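You operate a simulated robot arm through the tools that you are given. There is no shell and no other tool. Be economical: measure what you need, move in short steps, check, and stop when the job is done.

You are at the controls of a simulated robot arm. One attempt, no reset.

Task
Put the jar with the red lid on the green tile.

The check looks at the end state, three seconds after you hand in, the way a careful person would. Anything else that was tipped, shoved, dropped, spilled or broken makes it a failure. Lids that push on must go on centred and level and be pressed home; caps that screw on are set level and turned clockwise until they are tight.

Robot
A 7-joint arm with a two-finger parallel gripper, fixed in place. Base frame: the origin is at the foot of the arm, x ahead of it, y to its left, z up; the work surface is at about z = 0. Lengths are in m, angles in degrees, forces in N, time in s.
With the tool pointing down near the work surface it reaches from about 0.24 to 0.62 m from the base axis. Its first joint turns from -66.0 to 66.0 degrees. Payload 2.6 kg.
Tool frame: the origin (TCP) lies between the finger pads and is the grasp point; the fingertips stand 0.03 m ahead of it; z points along the fingers, y is the line along which they close. Largest opening 0.094 m; finger width 0.028, thickness 0.01; the body of the gripper, 0.05 by 0.096 m, starts 0.055 m behind the TCP.
Orientation is that of the tool frame in the base frame, as [roll, pitch, yaw] about the fixed x, y, z axes, in that order (R = Rz(yaw) Ry(pitch) Rx(roll)). With the fingers straight down and closing along the base's y, the tool's x points along the base's -x, its y along +y and its z along -z.

Tools
- The arm moves only by the tool play_rows. Its argument "commands" is a list of rows, each a list of 3 entries, a list of its own where there are three numbers: the closure, from 0 (fully open) to 1 (shut), then the shift along the tool's x, y, z in m, then the turn about the tool's z in degrees. In form: [[grip, [tx, ty, tz], twist], ...]. A call has 1 to 12 rows; each row is the pose to reach, as a shift and turn from the pose commanded when the call began, along the tool's axes at that moment. A row lasts 0.2 s, in which the tool goes at most 0.05 m and 8.6 degrees; a call with a longer step from one row to the next is refused whole, and so is a gripper value outside its range. Where a pose cannot be reached the arm comes as near as it can. A force on the tool above 40 N (or 10 N above the force at the start of the call, whichever is more), or a blocked arm, ends the call early, and 0.2 s more pass. Each finger travels about 0.072 m/s and halts on what it meets, pressing with about 41 N; the grip force reading is that of the motor and also rises with nothing between the fingers. The clock runs only during rows and for 0.2 s after the last one: add rows that repeat a pose to give the fingers time. It gives the time, the measured TCP pose, the force on the tool (base axes), the opening and the grip force at its end, in the units of the frame above (readings bear some noise), and new pictures: "views" is both (left out), scene, wrist or none.
- Cameras (640 x 400 px; columns grow to the right, rows downward): "scene" is fixed at [0.0516, 0.4618, 0.5459]; the picture's right is [-0.48, -0.88, 0.00], its down [-0.65, 0.36, -0.67] and it looks along [0.59, -0.32, -0.74] (base axes); focal length 313 px, centre (320, 200). "wrist" rides on the gripper at [-0.037, 0, -0.058] in the tool frame; the picture's right is [0.00, -1.00, 0.00], its down [0.97, 0.00, -0.24] and it looks along [0.24, 0.00, 0.97] (tool axes); focal length 218 px, centre (320, 200).
- locate(camera, pixels): there is no depth. For up to 12 entries [column, row, z] of the newest picture of that camera ("zoom" is the newest enlarged one), the place [x, y] in the base frame at which the ray of that pixel passes the height z, good to about 0.002 m. The clock stands still meanwhile.
- close_up(camera, box): a new picture of the part [left, top, right, bottom] of that camera's present view, enlarged. The clock stands still meanwhile.
- finish_job(): hands the job in; it is judged then, once.

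Go step by step. Measure first, check grasps and placings, and put right what went wrong. The budget is 60 turns and 120 pictures, counting those below and the enlarged ones. Unless the task says otherwise, let go and move clear before handing in, and close with one line.

The tools are called as name(argument=value, ...) on one line, values as JSON. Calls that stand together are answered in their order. play_rows: Moves the arm, as the interface text tells. Its arguments: {"type":"object","properties":{"commands":{"type":"array","items":{"type":"array"}},"views":{"type":"string","enum":["both","scene","wrist","none"]}},"required":["commands"]} The other tools are called the same way: locate (camera, pixels) gives the place at which the rays of pixels pass given heights; close_up (camera, box) takes an enlarged picture of a part of a camera's view; finish_job () hands the job in.

At the start:

```text
time_s: 0.0
eef_pos: [0.3112, 0.2561, 0.2324]
orientation: [180.0, 0.0, 179.9]
contact_force: [-0.2, 0.5, 0.5]
gripper_width: 0.094
gripper_force: 0.2
```

scene: 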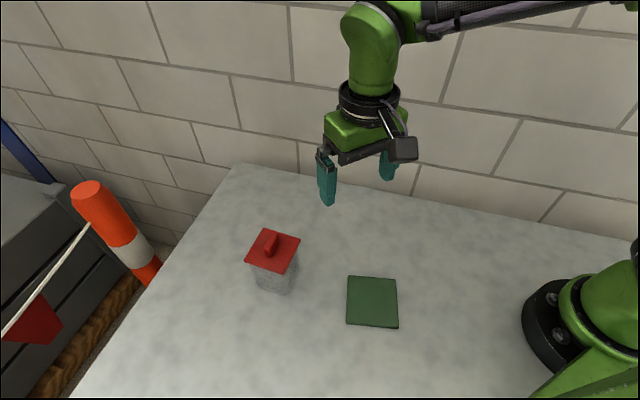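
wrist: 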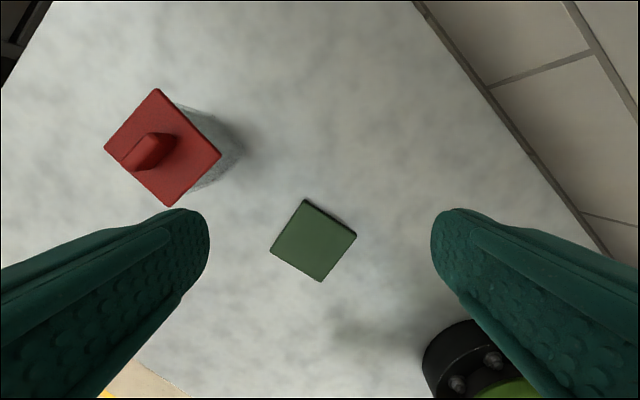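

The jar with the red square lid is at scene (272,265), and the green tile is at (372,302). I'll zoom in on both and locate their points.

close_up(camera="scene", box=[220, 210, 420, 335])

close_up(camera="wrist", box=[80, 60, 400, 260])

locate(camera="wrist", pixels=[[305, 199, 0.005], [357, 234, 0.005], [321, 282, 0.005], [270, 250, 0.005], [157, 89, 0.08], [221, 154, 0.08], [168, 207, 0.08], [104, 146, 0.08], [188, 190, 0.0], [241, 148, 0.0]])

locate(camera="scene", pixels=[[348, 276, 0.005], [396, 278, 0.005], [398, 328, 0.005], [346, 323, 0.005], [267, 229, 0.08], [300, 238, 0.08], [284, 273, 0.08], [245, 262, 0.08], [278, 294, 0.0], [256, 285, 0.0]])

```text
3.20 times, centred on (320, 272) of scene
```

zoom: 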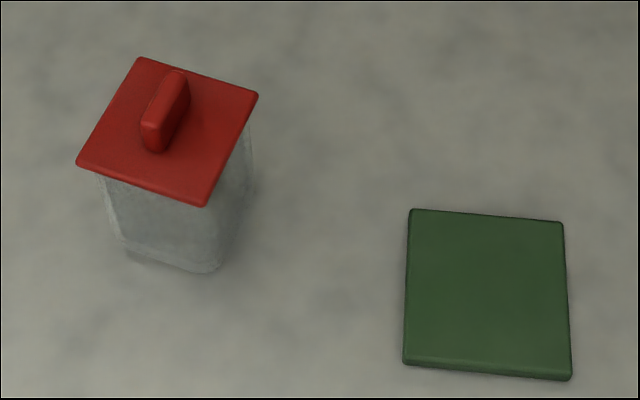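

```text
2.00 times, centred on (240, 160) of wrist
```

zoom: 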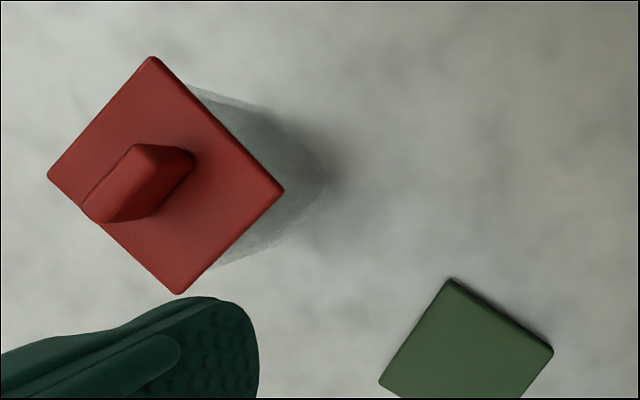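

```text
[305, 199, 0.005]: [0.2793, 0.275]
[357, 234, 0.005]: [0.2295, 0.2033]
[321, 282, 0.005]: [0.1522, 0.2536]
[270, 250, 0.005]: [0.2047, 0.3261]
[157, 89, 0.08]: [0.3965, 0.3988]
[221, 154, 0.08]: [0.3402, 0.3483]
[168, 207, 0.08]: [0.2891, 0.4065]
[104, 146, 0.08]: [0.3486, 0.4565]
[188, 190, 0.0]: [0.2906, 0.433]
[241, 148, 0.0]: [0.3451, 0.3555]
```

```text
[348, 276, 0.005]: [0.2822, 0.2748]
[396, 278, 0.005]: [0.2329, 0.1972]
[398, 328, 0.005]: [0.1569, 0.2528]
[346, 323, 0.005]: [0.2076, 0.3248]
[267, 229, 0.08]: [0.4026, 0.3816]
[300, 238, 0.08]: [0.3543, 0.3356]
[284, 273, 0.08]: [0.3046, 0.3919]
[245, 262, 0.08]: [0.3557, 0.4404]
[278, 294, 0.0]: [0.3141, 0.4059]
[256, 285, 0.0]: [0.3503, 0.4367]
```

The two cameras' rays agree on a lid top at z≈0.097, centred near (0.344, 0.391) and about 0.069 m square. The body below looks narrower than the lid. I'll hover above it, turned 48° to line up with its sides, to get a better look.

play_rows(commands=[[0, [-0.006, 0.023, 0], 8], [0, [-0.012, 0.046, 0], 16], [0, [-0.018, 0.069, 0], 24], [0, [-0.024, 0.092, 0], 32], [0, [-0.03, 0.115, 0], 40], [0, [-0.033, 0.135, 0], 48], [0, [-0.033, 0.135, 0], 48], [0, [-0.033, 0.135, 0], 48]])

```text
time_s: 1.8
eef_pos: [0.3447, 0.39, 0.2314]
orientation: [-180.0, 0.0, 131.9]
contact_force: [-0.8, 0.2, 0.5]
gripper_width: 0.0939
gripper_force: 0.1
```

scene: 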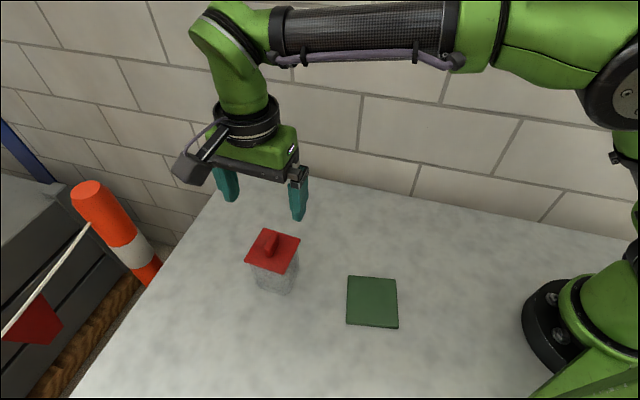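
wrist: 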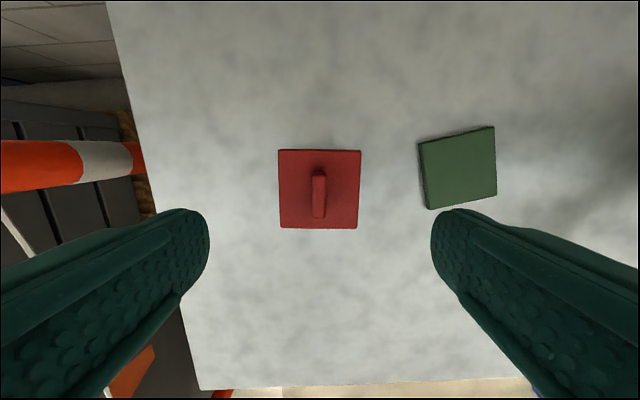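

The lid is centred between the fingers and squared up at wrist (319,189). I'll zoom in on the jar to see how the body compares with the lid.

close_up(camera="scene", box=[232, 220, 312, 300])

close_up(camera="wrist", box=[260, 135, 380, 240])

locate(camera="wrist", pixels=[[278, 150, 0.097], [361, 150, 0.097], [358, 228, 0.097], [280, 228, 0.097]])

```text
5.00 times, centred on (272, 260) of scene
```

zoom: 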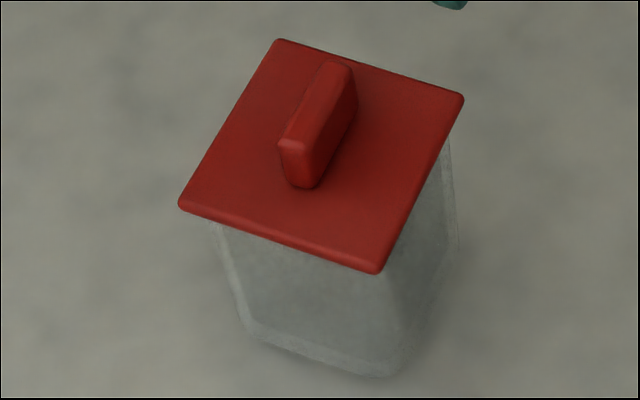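

```text
3.81 times, centred on (320, 188) of wrist
```

zoom: 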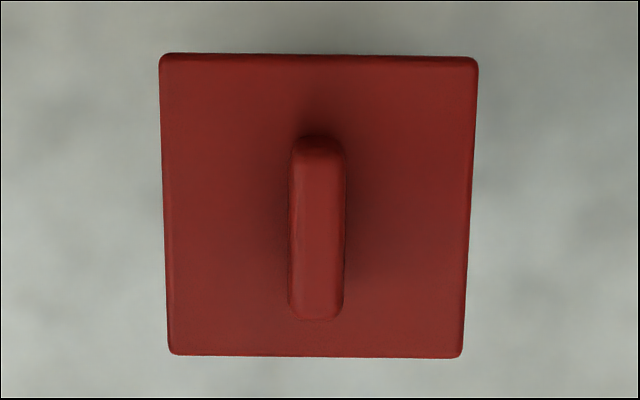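

```text
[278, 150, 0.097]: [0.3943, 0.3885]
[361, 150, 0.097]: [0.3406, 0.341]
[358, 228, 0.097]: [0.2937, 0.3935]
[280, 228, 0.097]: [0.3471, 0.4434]
```

The knob is about 11 mm thick, centred on the lid, and stands to about z 0.12. The lid is wider than the body, so straight fingers would hit the lid rim before the body. I'll take hold of the knob and do a tiny test lift to learn whether the lid is fixed or loose.

play_rows(commands=[[0, [0.001, 0, 0.035], 0], [0.3, [0.001, 0, 0.065], 0], [0.5, [0.001, 0, 0.085], 0], [0.5, [0.001, 0, 0.097], 0], [0.5, [0.001, 0, 0.097], 0]])

```text
time_s: 3.0
eef_pos: [0.3445, 0.3897, 0.1347]
orientation: [-180.0, 0.0, 132.0]
contact_force: [0.0, -0.1, 0.6]
gripper_width: 0.047
gripper_force: 0.0
```

scene: 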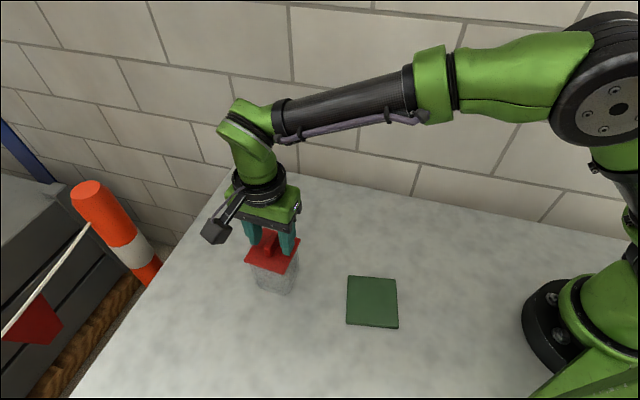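
wrist: 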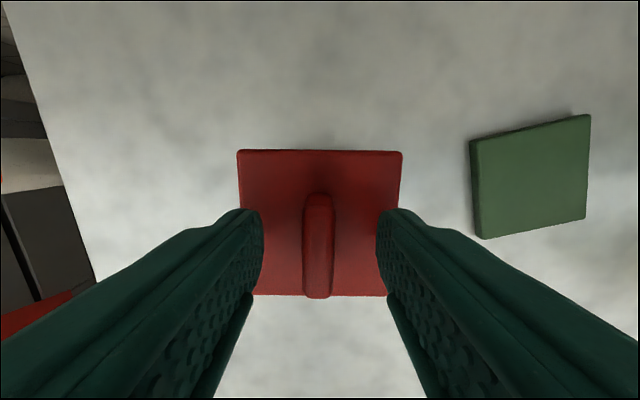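

The fingers straddle the knob, which is at wrist (318,245), without touching anything. I'll close on it without lifting.

play_rows(commands=[[0.75, [0, 0, 0], 0], [0.85, [0, 0, 0], 0], [1, [0, 0, 0], 0], [1, [0, 0, 0], 0]], views="both")

```text
time_s: 4.0
eef_pos: [0.3421, 0.3905, 0.1339]
orientation: [-179.9, 0.1, 132.0]
contact_force: [0.3, -0.1, -0.2]
gripper_width: 0.0101
gripper_force: 40.9
```

scene: 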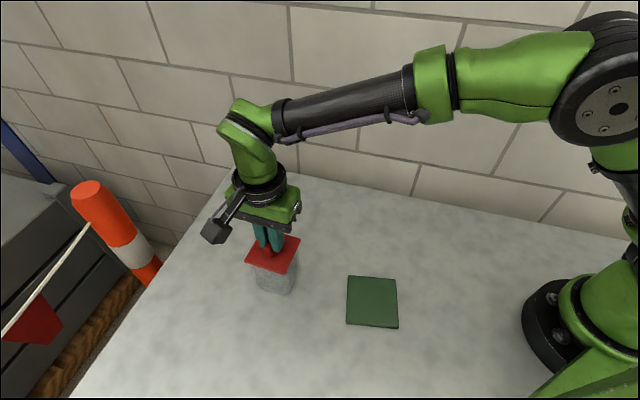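
wrist: 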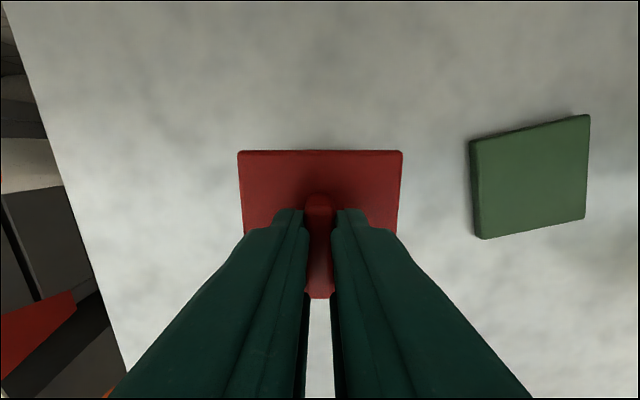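

The knob is held (opening 0.0101, force 41 N) and nothing else has moved. Next is a slow 6 mm lift, watching the force for the jar's weight.

play_rows(commands=[[1, [0, 0, -0.002], 0], [1, [0, 0, -0.004], 0], [1, [0, 0, -0.006], 0], [1, [0, 0, -0.006], 0], [1, [0, 0, -0.006], 0]], views="none")

close_up(camera="scene", box=[232, 220, 312, 300])

```text
time_s: 5.2
eef_pos: [0.3437, 0.3912, 0.1407]
orientation: [-180.0, 0.0, 132.0]
contact_force: [0.4, -0.2, -1.9]
gripper_width: 0.0104
gripper_force: 40.9
```

```text
5.00 times, centred on (272, 260) of scene
```

zoom: 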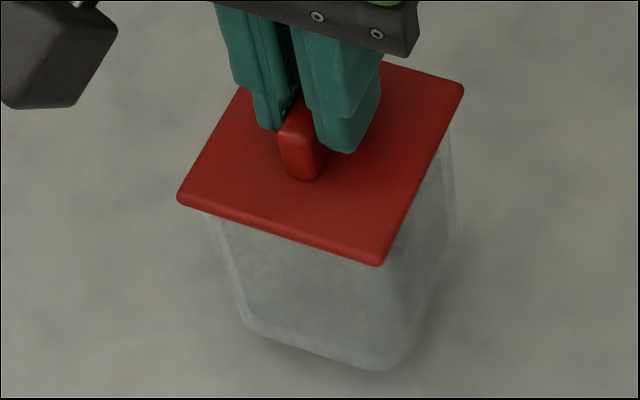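

The lid's front corner rose about 9 zoom px, and the body's bottom edge also seems to have risen (378→370). The load is about 2 N, so the jar may be coming with the lid. I'll lift another 8 mm to be sure.

play_rows(commands=[[1, [0, 0, -0.002], 0], [1, [0, 0, -0.004], 0], [1, [0, 0, -0.006], 0], [1, [0, 0, -0.008], 0], [1, [0, 0, -0.008], 0], [1, [0, 0, -0.008], 0]], views="none")

close_up(camera="scene", box=[232, 220, 312, 300])

```text
time_s: 6.6
eef_pos: [0.3433, 0.3903, 0.1483]
orientation: [-180.0, 0.0, 132.0]
contact_force: [-0.1, -0.8, -1.6]
gripper_width: 0.0104
gripper_force: 41.2
```

```text
5.00 times, centred on (272, 260) of scene
```

zoom: 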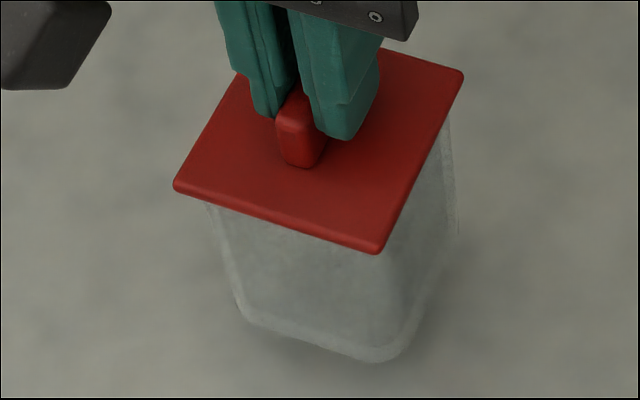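

The body rises with the lid: its bottom is at zoom (375,362), and the lid-to-base distance is unchanged, with a shadow now showing underneath. The load is steady at about 2 N, so the lid is fixed firmly enough to carry it. I'll lift slightly more and carry it slowly and low, turning -13° to match the tile.

play_rows(commands=[[1, [0, 0, -0.004], 0], [1, [0, 0, -0.009], 0], [1, [0, -0.003, -0.012], 0], [1, [-0.001, -0.01, -0.012], -1], [1, [-0.002, -0.02, -0.012], -2], [1, [-0.002, -0.03, -0.012], -3], [1, [-0.003, -0.041, -0.012], -4], [1, [-0.003, -0.052, -0.012], -5], [1, [-0.004, -0.063, -0.012], -6], [1, [-0.004, -0.073, -0.012], -7], [1, [-0.005, -0.08, -0.012], -7], [1, [-0.005, -0.08, -0.012], -7]], views="scene")

```text
time_s: 9.2
eef_pos: [0.2861, 0.3334, 0.1605]
orientation: [180.0, 0.0, 139.0]
contact_force: [-1.0, 0.2, -1.5]
gripper_width: 0.0105
gripper_force: 41.2
```

scene: 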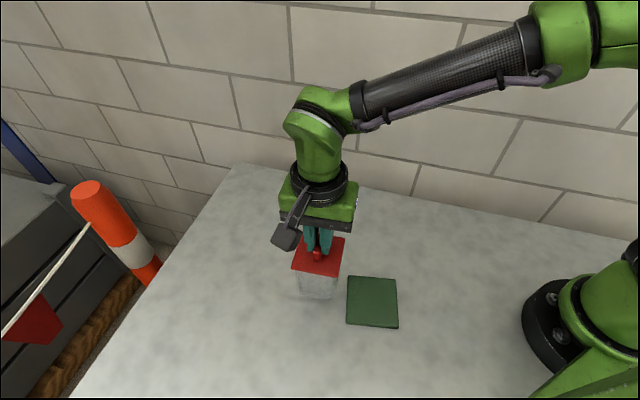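

Halfway there, with the jar hanging level and the load steady. I'll carry on to above the tile.

play_rows(commands=[[1, [0, -0.004, 0], 0], [1, [0.001, -0.012, 0], -1], [1, [0.0015, -0.023, 0], -2], [1, [0.002, -0.034, 0], -3], [1, [0.0025, -0.045, 0], -4], [1, [0.003, -0.056, 0], -5], [1, [0.004, -0.067, 0], -6], [1, [0.0045, -0.078, 0], -6], [1, [0.005, -0.088, 0], -6], [1, [0.0055, -0.095, 0], -6], [1, [0.0055, -0.0967, 0], -6], [1, [0.0055, -0.0967, 0], -6]])

close_up(camera="scene", box=[310, 230, 430, 350])

```text
time_s: 11.8
eef_pos: [0.2189, 0.2643, 0.1613]
orientation: [180.0, 0.0, 145.0]
contact_force: [0.0, -0.7, -1.1]
gripper_width: 0.0102
gripper_force: 40.8
```

scene: 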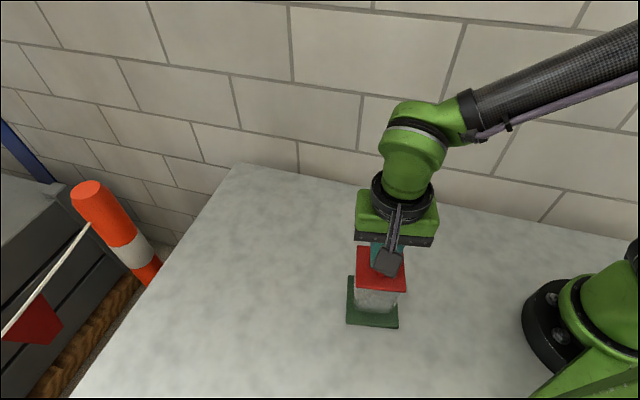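
wrist: 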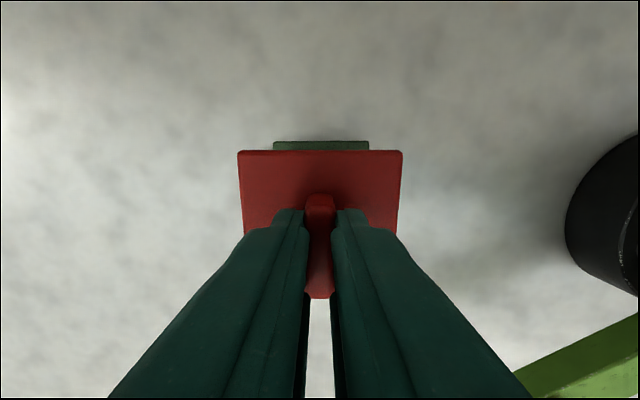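

```text
3.33 times, centred on (370, 290) of scene
```

zoom: 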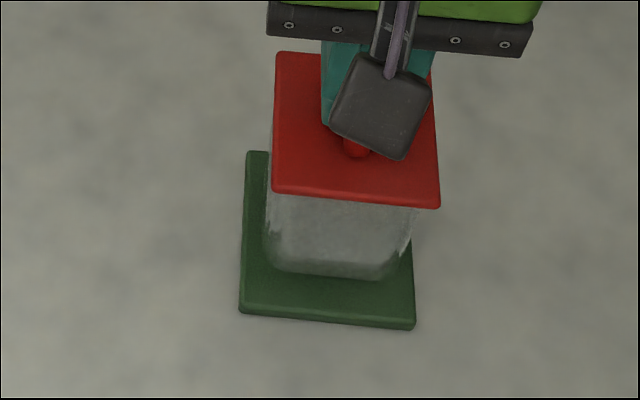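

The jar hangs over the tile, square with it; in the wrist view the tile edge at columns 273–369 is centred under the lid. Contact should come near TCP z≈0.143, so I'll first lower to about 0.147.

play_rows(commands=[[1, [0, 0, 0.003], 0], [1, [0, 0, 0.006], 0], [1, [0, 0, 0.009], 0], [1, [0, 0, 0.012], 0], [1, [0, 0, 0.014], 0], [1, [0, 0, 0.014], 0]], views="none")

close_up(camera="scene", box=[310, 230, 430, 350])

```text
time_s: 13.2
eef_pos: [0.2205, 0.2639, 0.1467]
orientation: [-179.9, -0.1, 144.9]
contact_force: [0.1, -1.5, 1.3]
gripper_width: 0.0102
gripper_force: 40.5
```

```text
3.33 times, centred on (370, 290) of scene
```

zoom: 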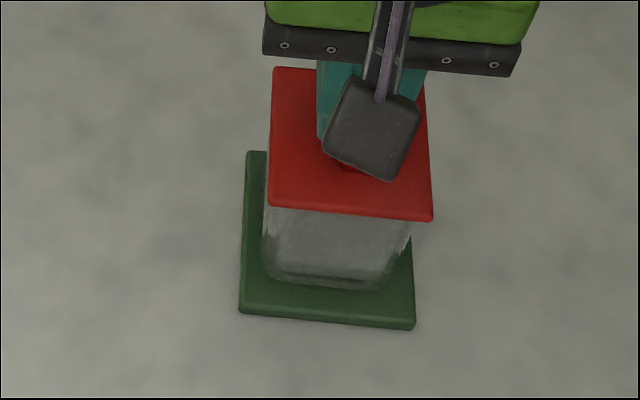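

The z force moved from -1.1 to +1.3 N, so the jar is just touching down. I'll ease down in 0.5 mm steps to confirm.

play_rows(commands=[[1, [0, 0, 0.0005], 0], [1, [0, 0, 0.001], 0], [1, [0, 0, 0.001], 0], [1, [0, 0, 0.001], 0]], views="none")

```text
time_s: 14.2
eef_pos: [0.2196, 0.2648, 0.1451]
orientation: [179.9, 0.0, 145.0]
contact_force: [-0.5, -2.5, 19.6]
gripper_width: 0.0102
gripper_force: 40.9
```

19.6 N upward means the jar is seated firmly on the tile. I'll relax most of that load, then open partway.

play_rows(commands=[[1, [0, 0, -0.0006], 0], [1, [0, 0, -0.0006], 0], [0.85, [0, 0, -0.0006], 0], [0.7, [0, 0, -0.0006], 0], [0.5, [0, 0, -0.0006], 0], [0.5, [0, 0, -0.0006], 0]])

```text
time_s: 15.6
eef_pos: [0.2184, 0.2637, 0.1463]
orientation: [-180.0, 0.1, 145.1]
contact_force: [-0.4, -1.1, 0.3]
gripper_width: 0.0466
gripper_force: 0.0
```

scene: 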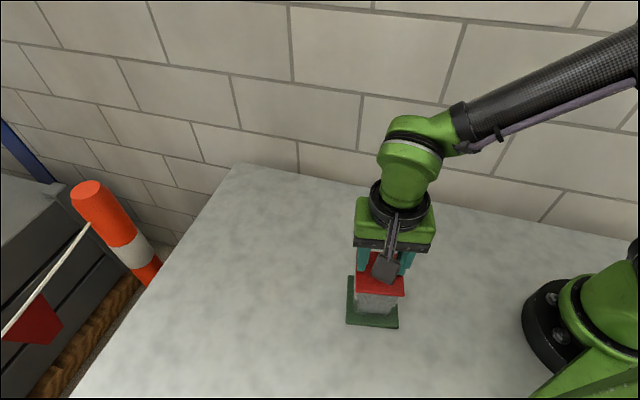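
wrist: 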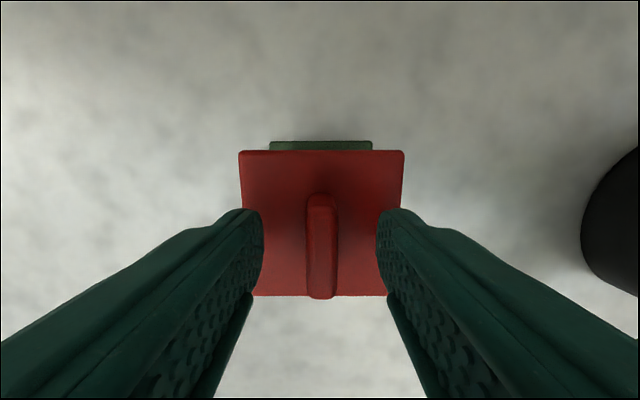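

The fingers are clear of the knob on both sides (wrist columns 263 and 377) and the jar is standing. I'll go straight up and then inspect it.

play_rows(commands=[[0.5, [0, 0, -0.015], 0], [0.5, [0, 0, -0.04], 0], [0.5, [0, 0, -0.07], 0], [0.5, [0, 0, -0.1], 0], [0.5, [0, 0.04, -0.12], 0], [0.5, [0, 0.08, -0.12], 0], [0.5, [0, 0.11, -0.12], 0], [0.5, [0, 0.11, -0.12], 0]])

close_up(camera="scene", box=[310, 230, 430, 350])

```text
time_s: 17.4
eef_pos: [0.2822, 0.3557, 0.2666]
orientation: [180.0, 0.1, 145.0]
contact_force: [0.4, 1.0, 0.1]
gripper_width: 0.0471
gripper_force: 0.0
```

scene: 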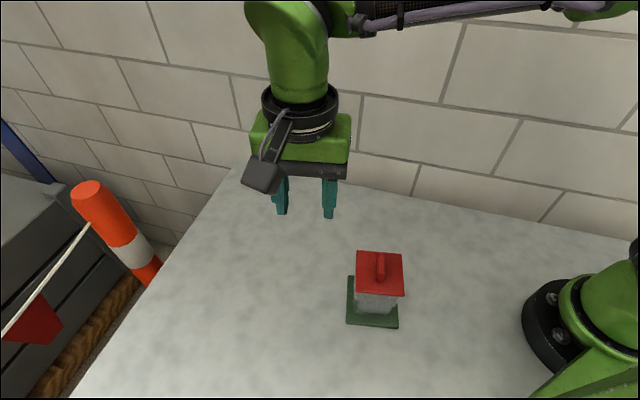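
wrist: 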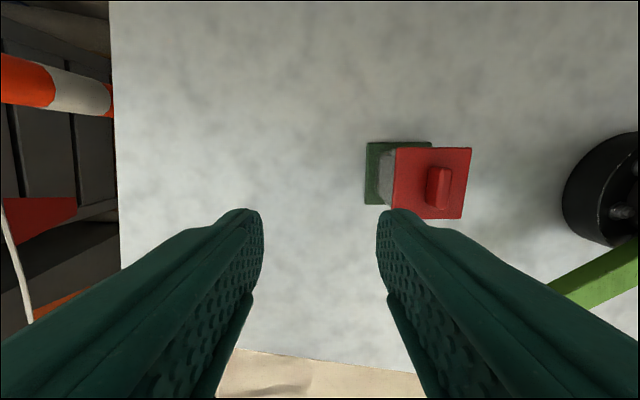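

```text
3.33 times, centred on (370, 290) of scene
```

zoom: 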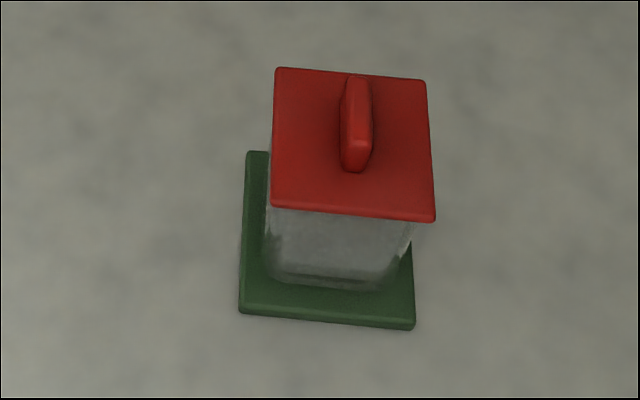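

The jar stands upright and centred on the tile with its lid level; the base spans zoom columns 262–395 on a tile spanning 240–414. The tile hasn't moved and the arm is clear, so I'm handing in.

finish_job()

```text
The job is handed in.
```

The jar with the red lid is standing upright and centred on the green tile, its lid level and in place; the arm has let go and moved clear.
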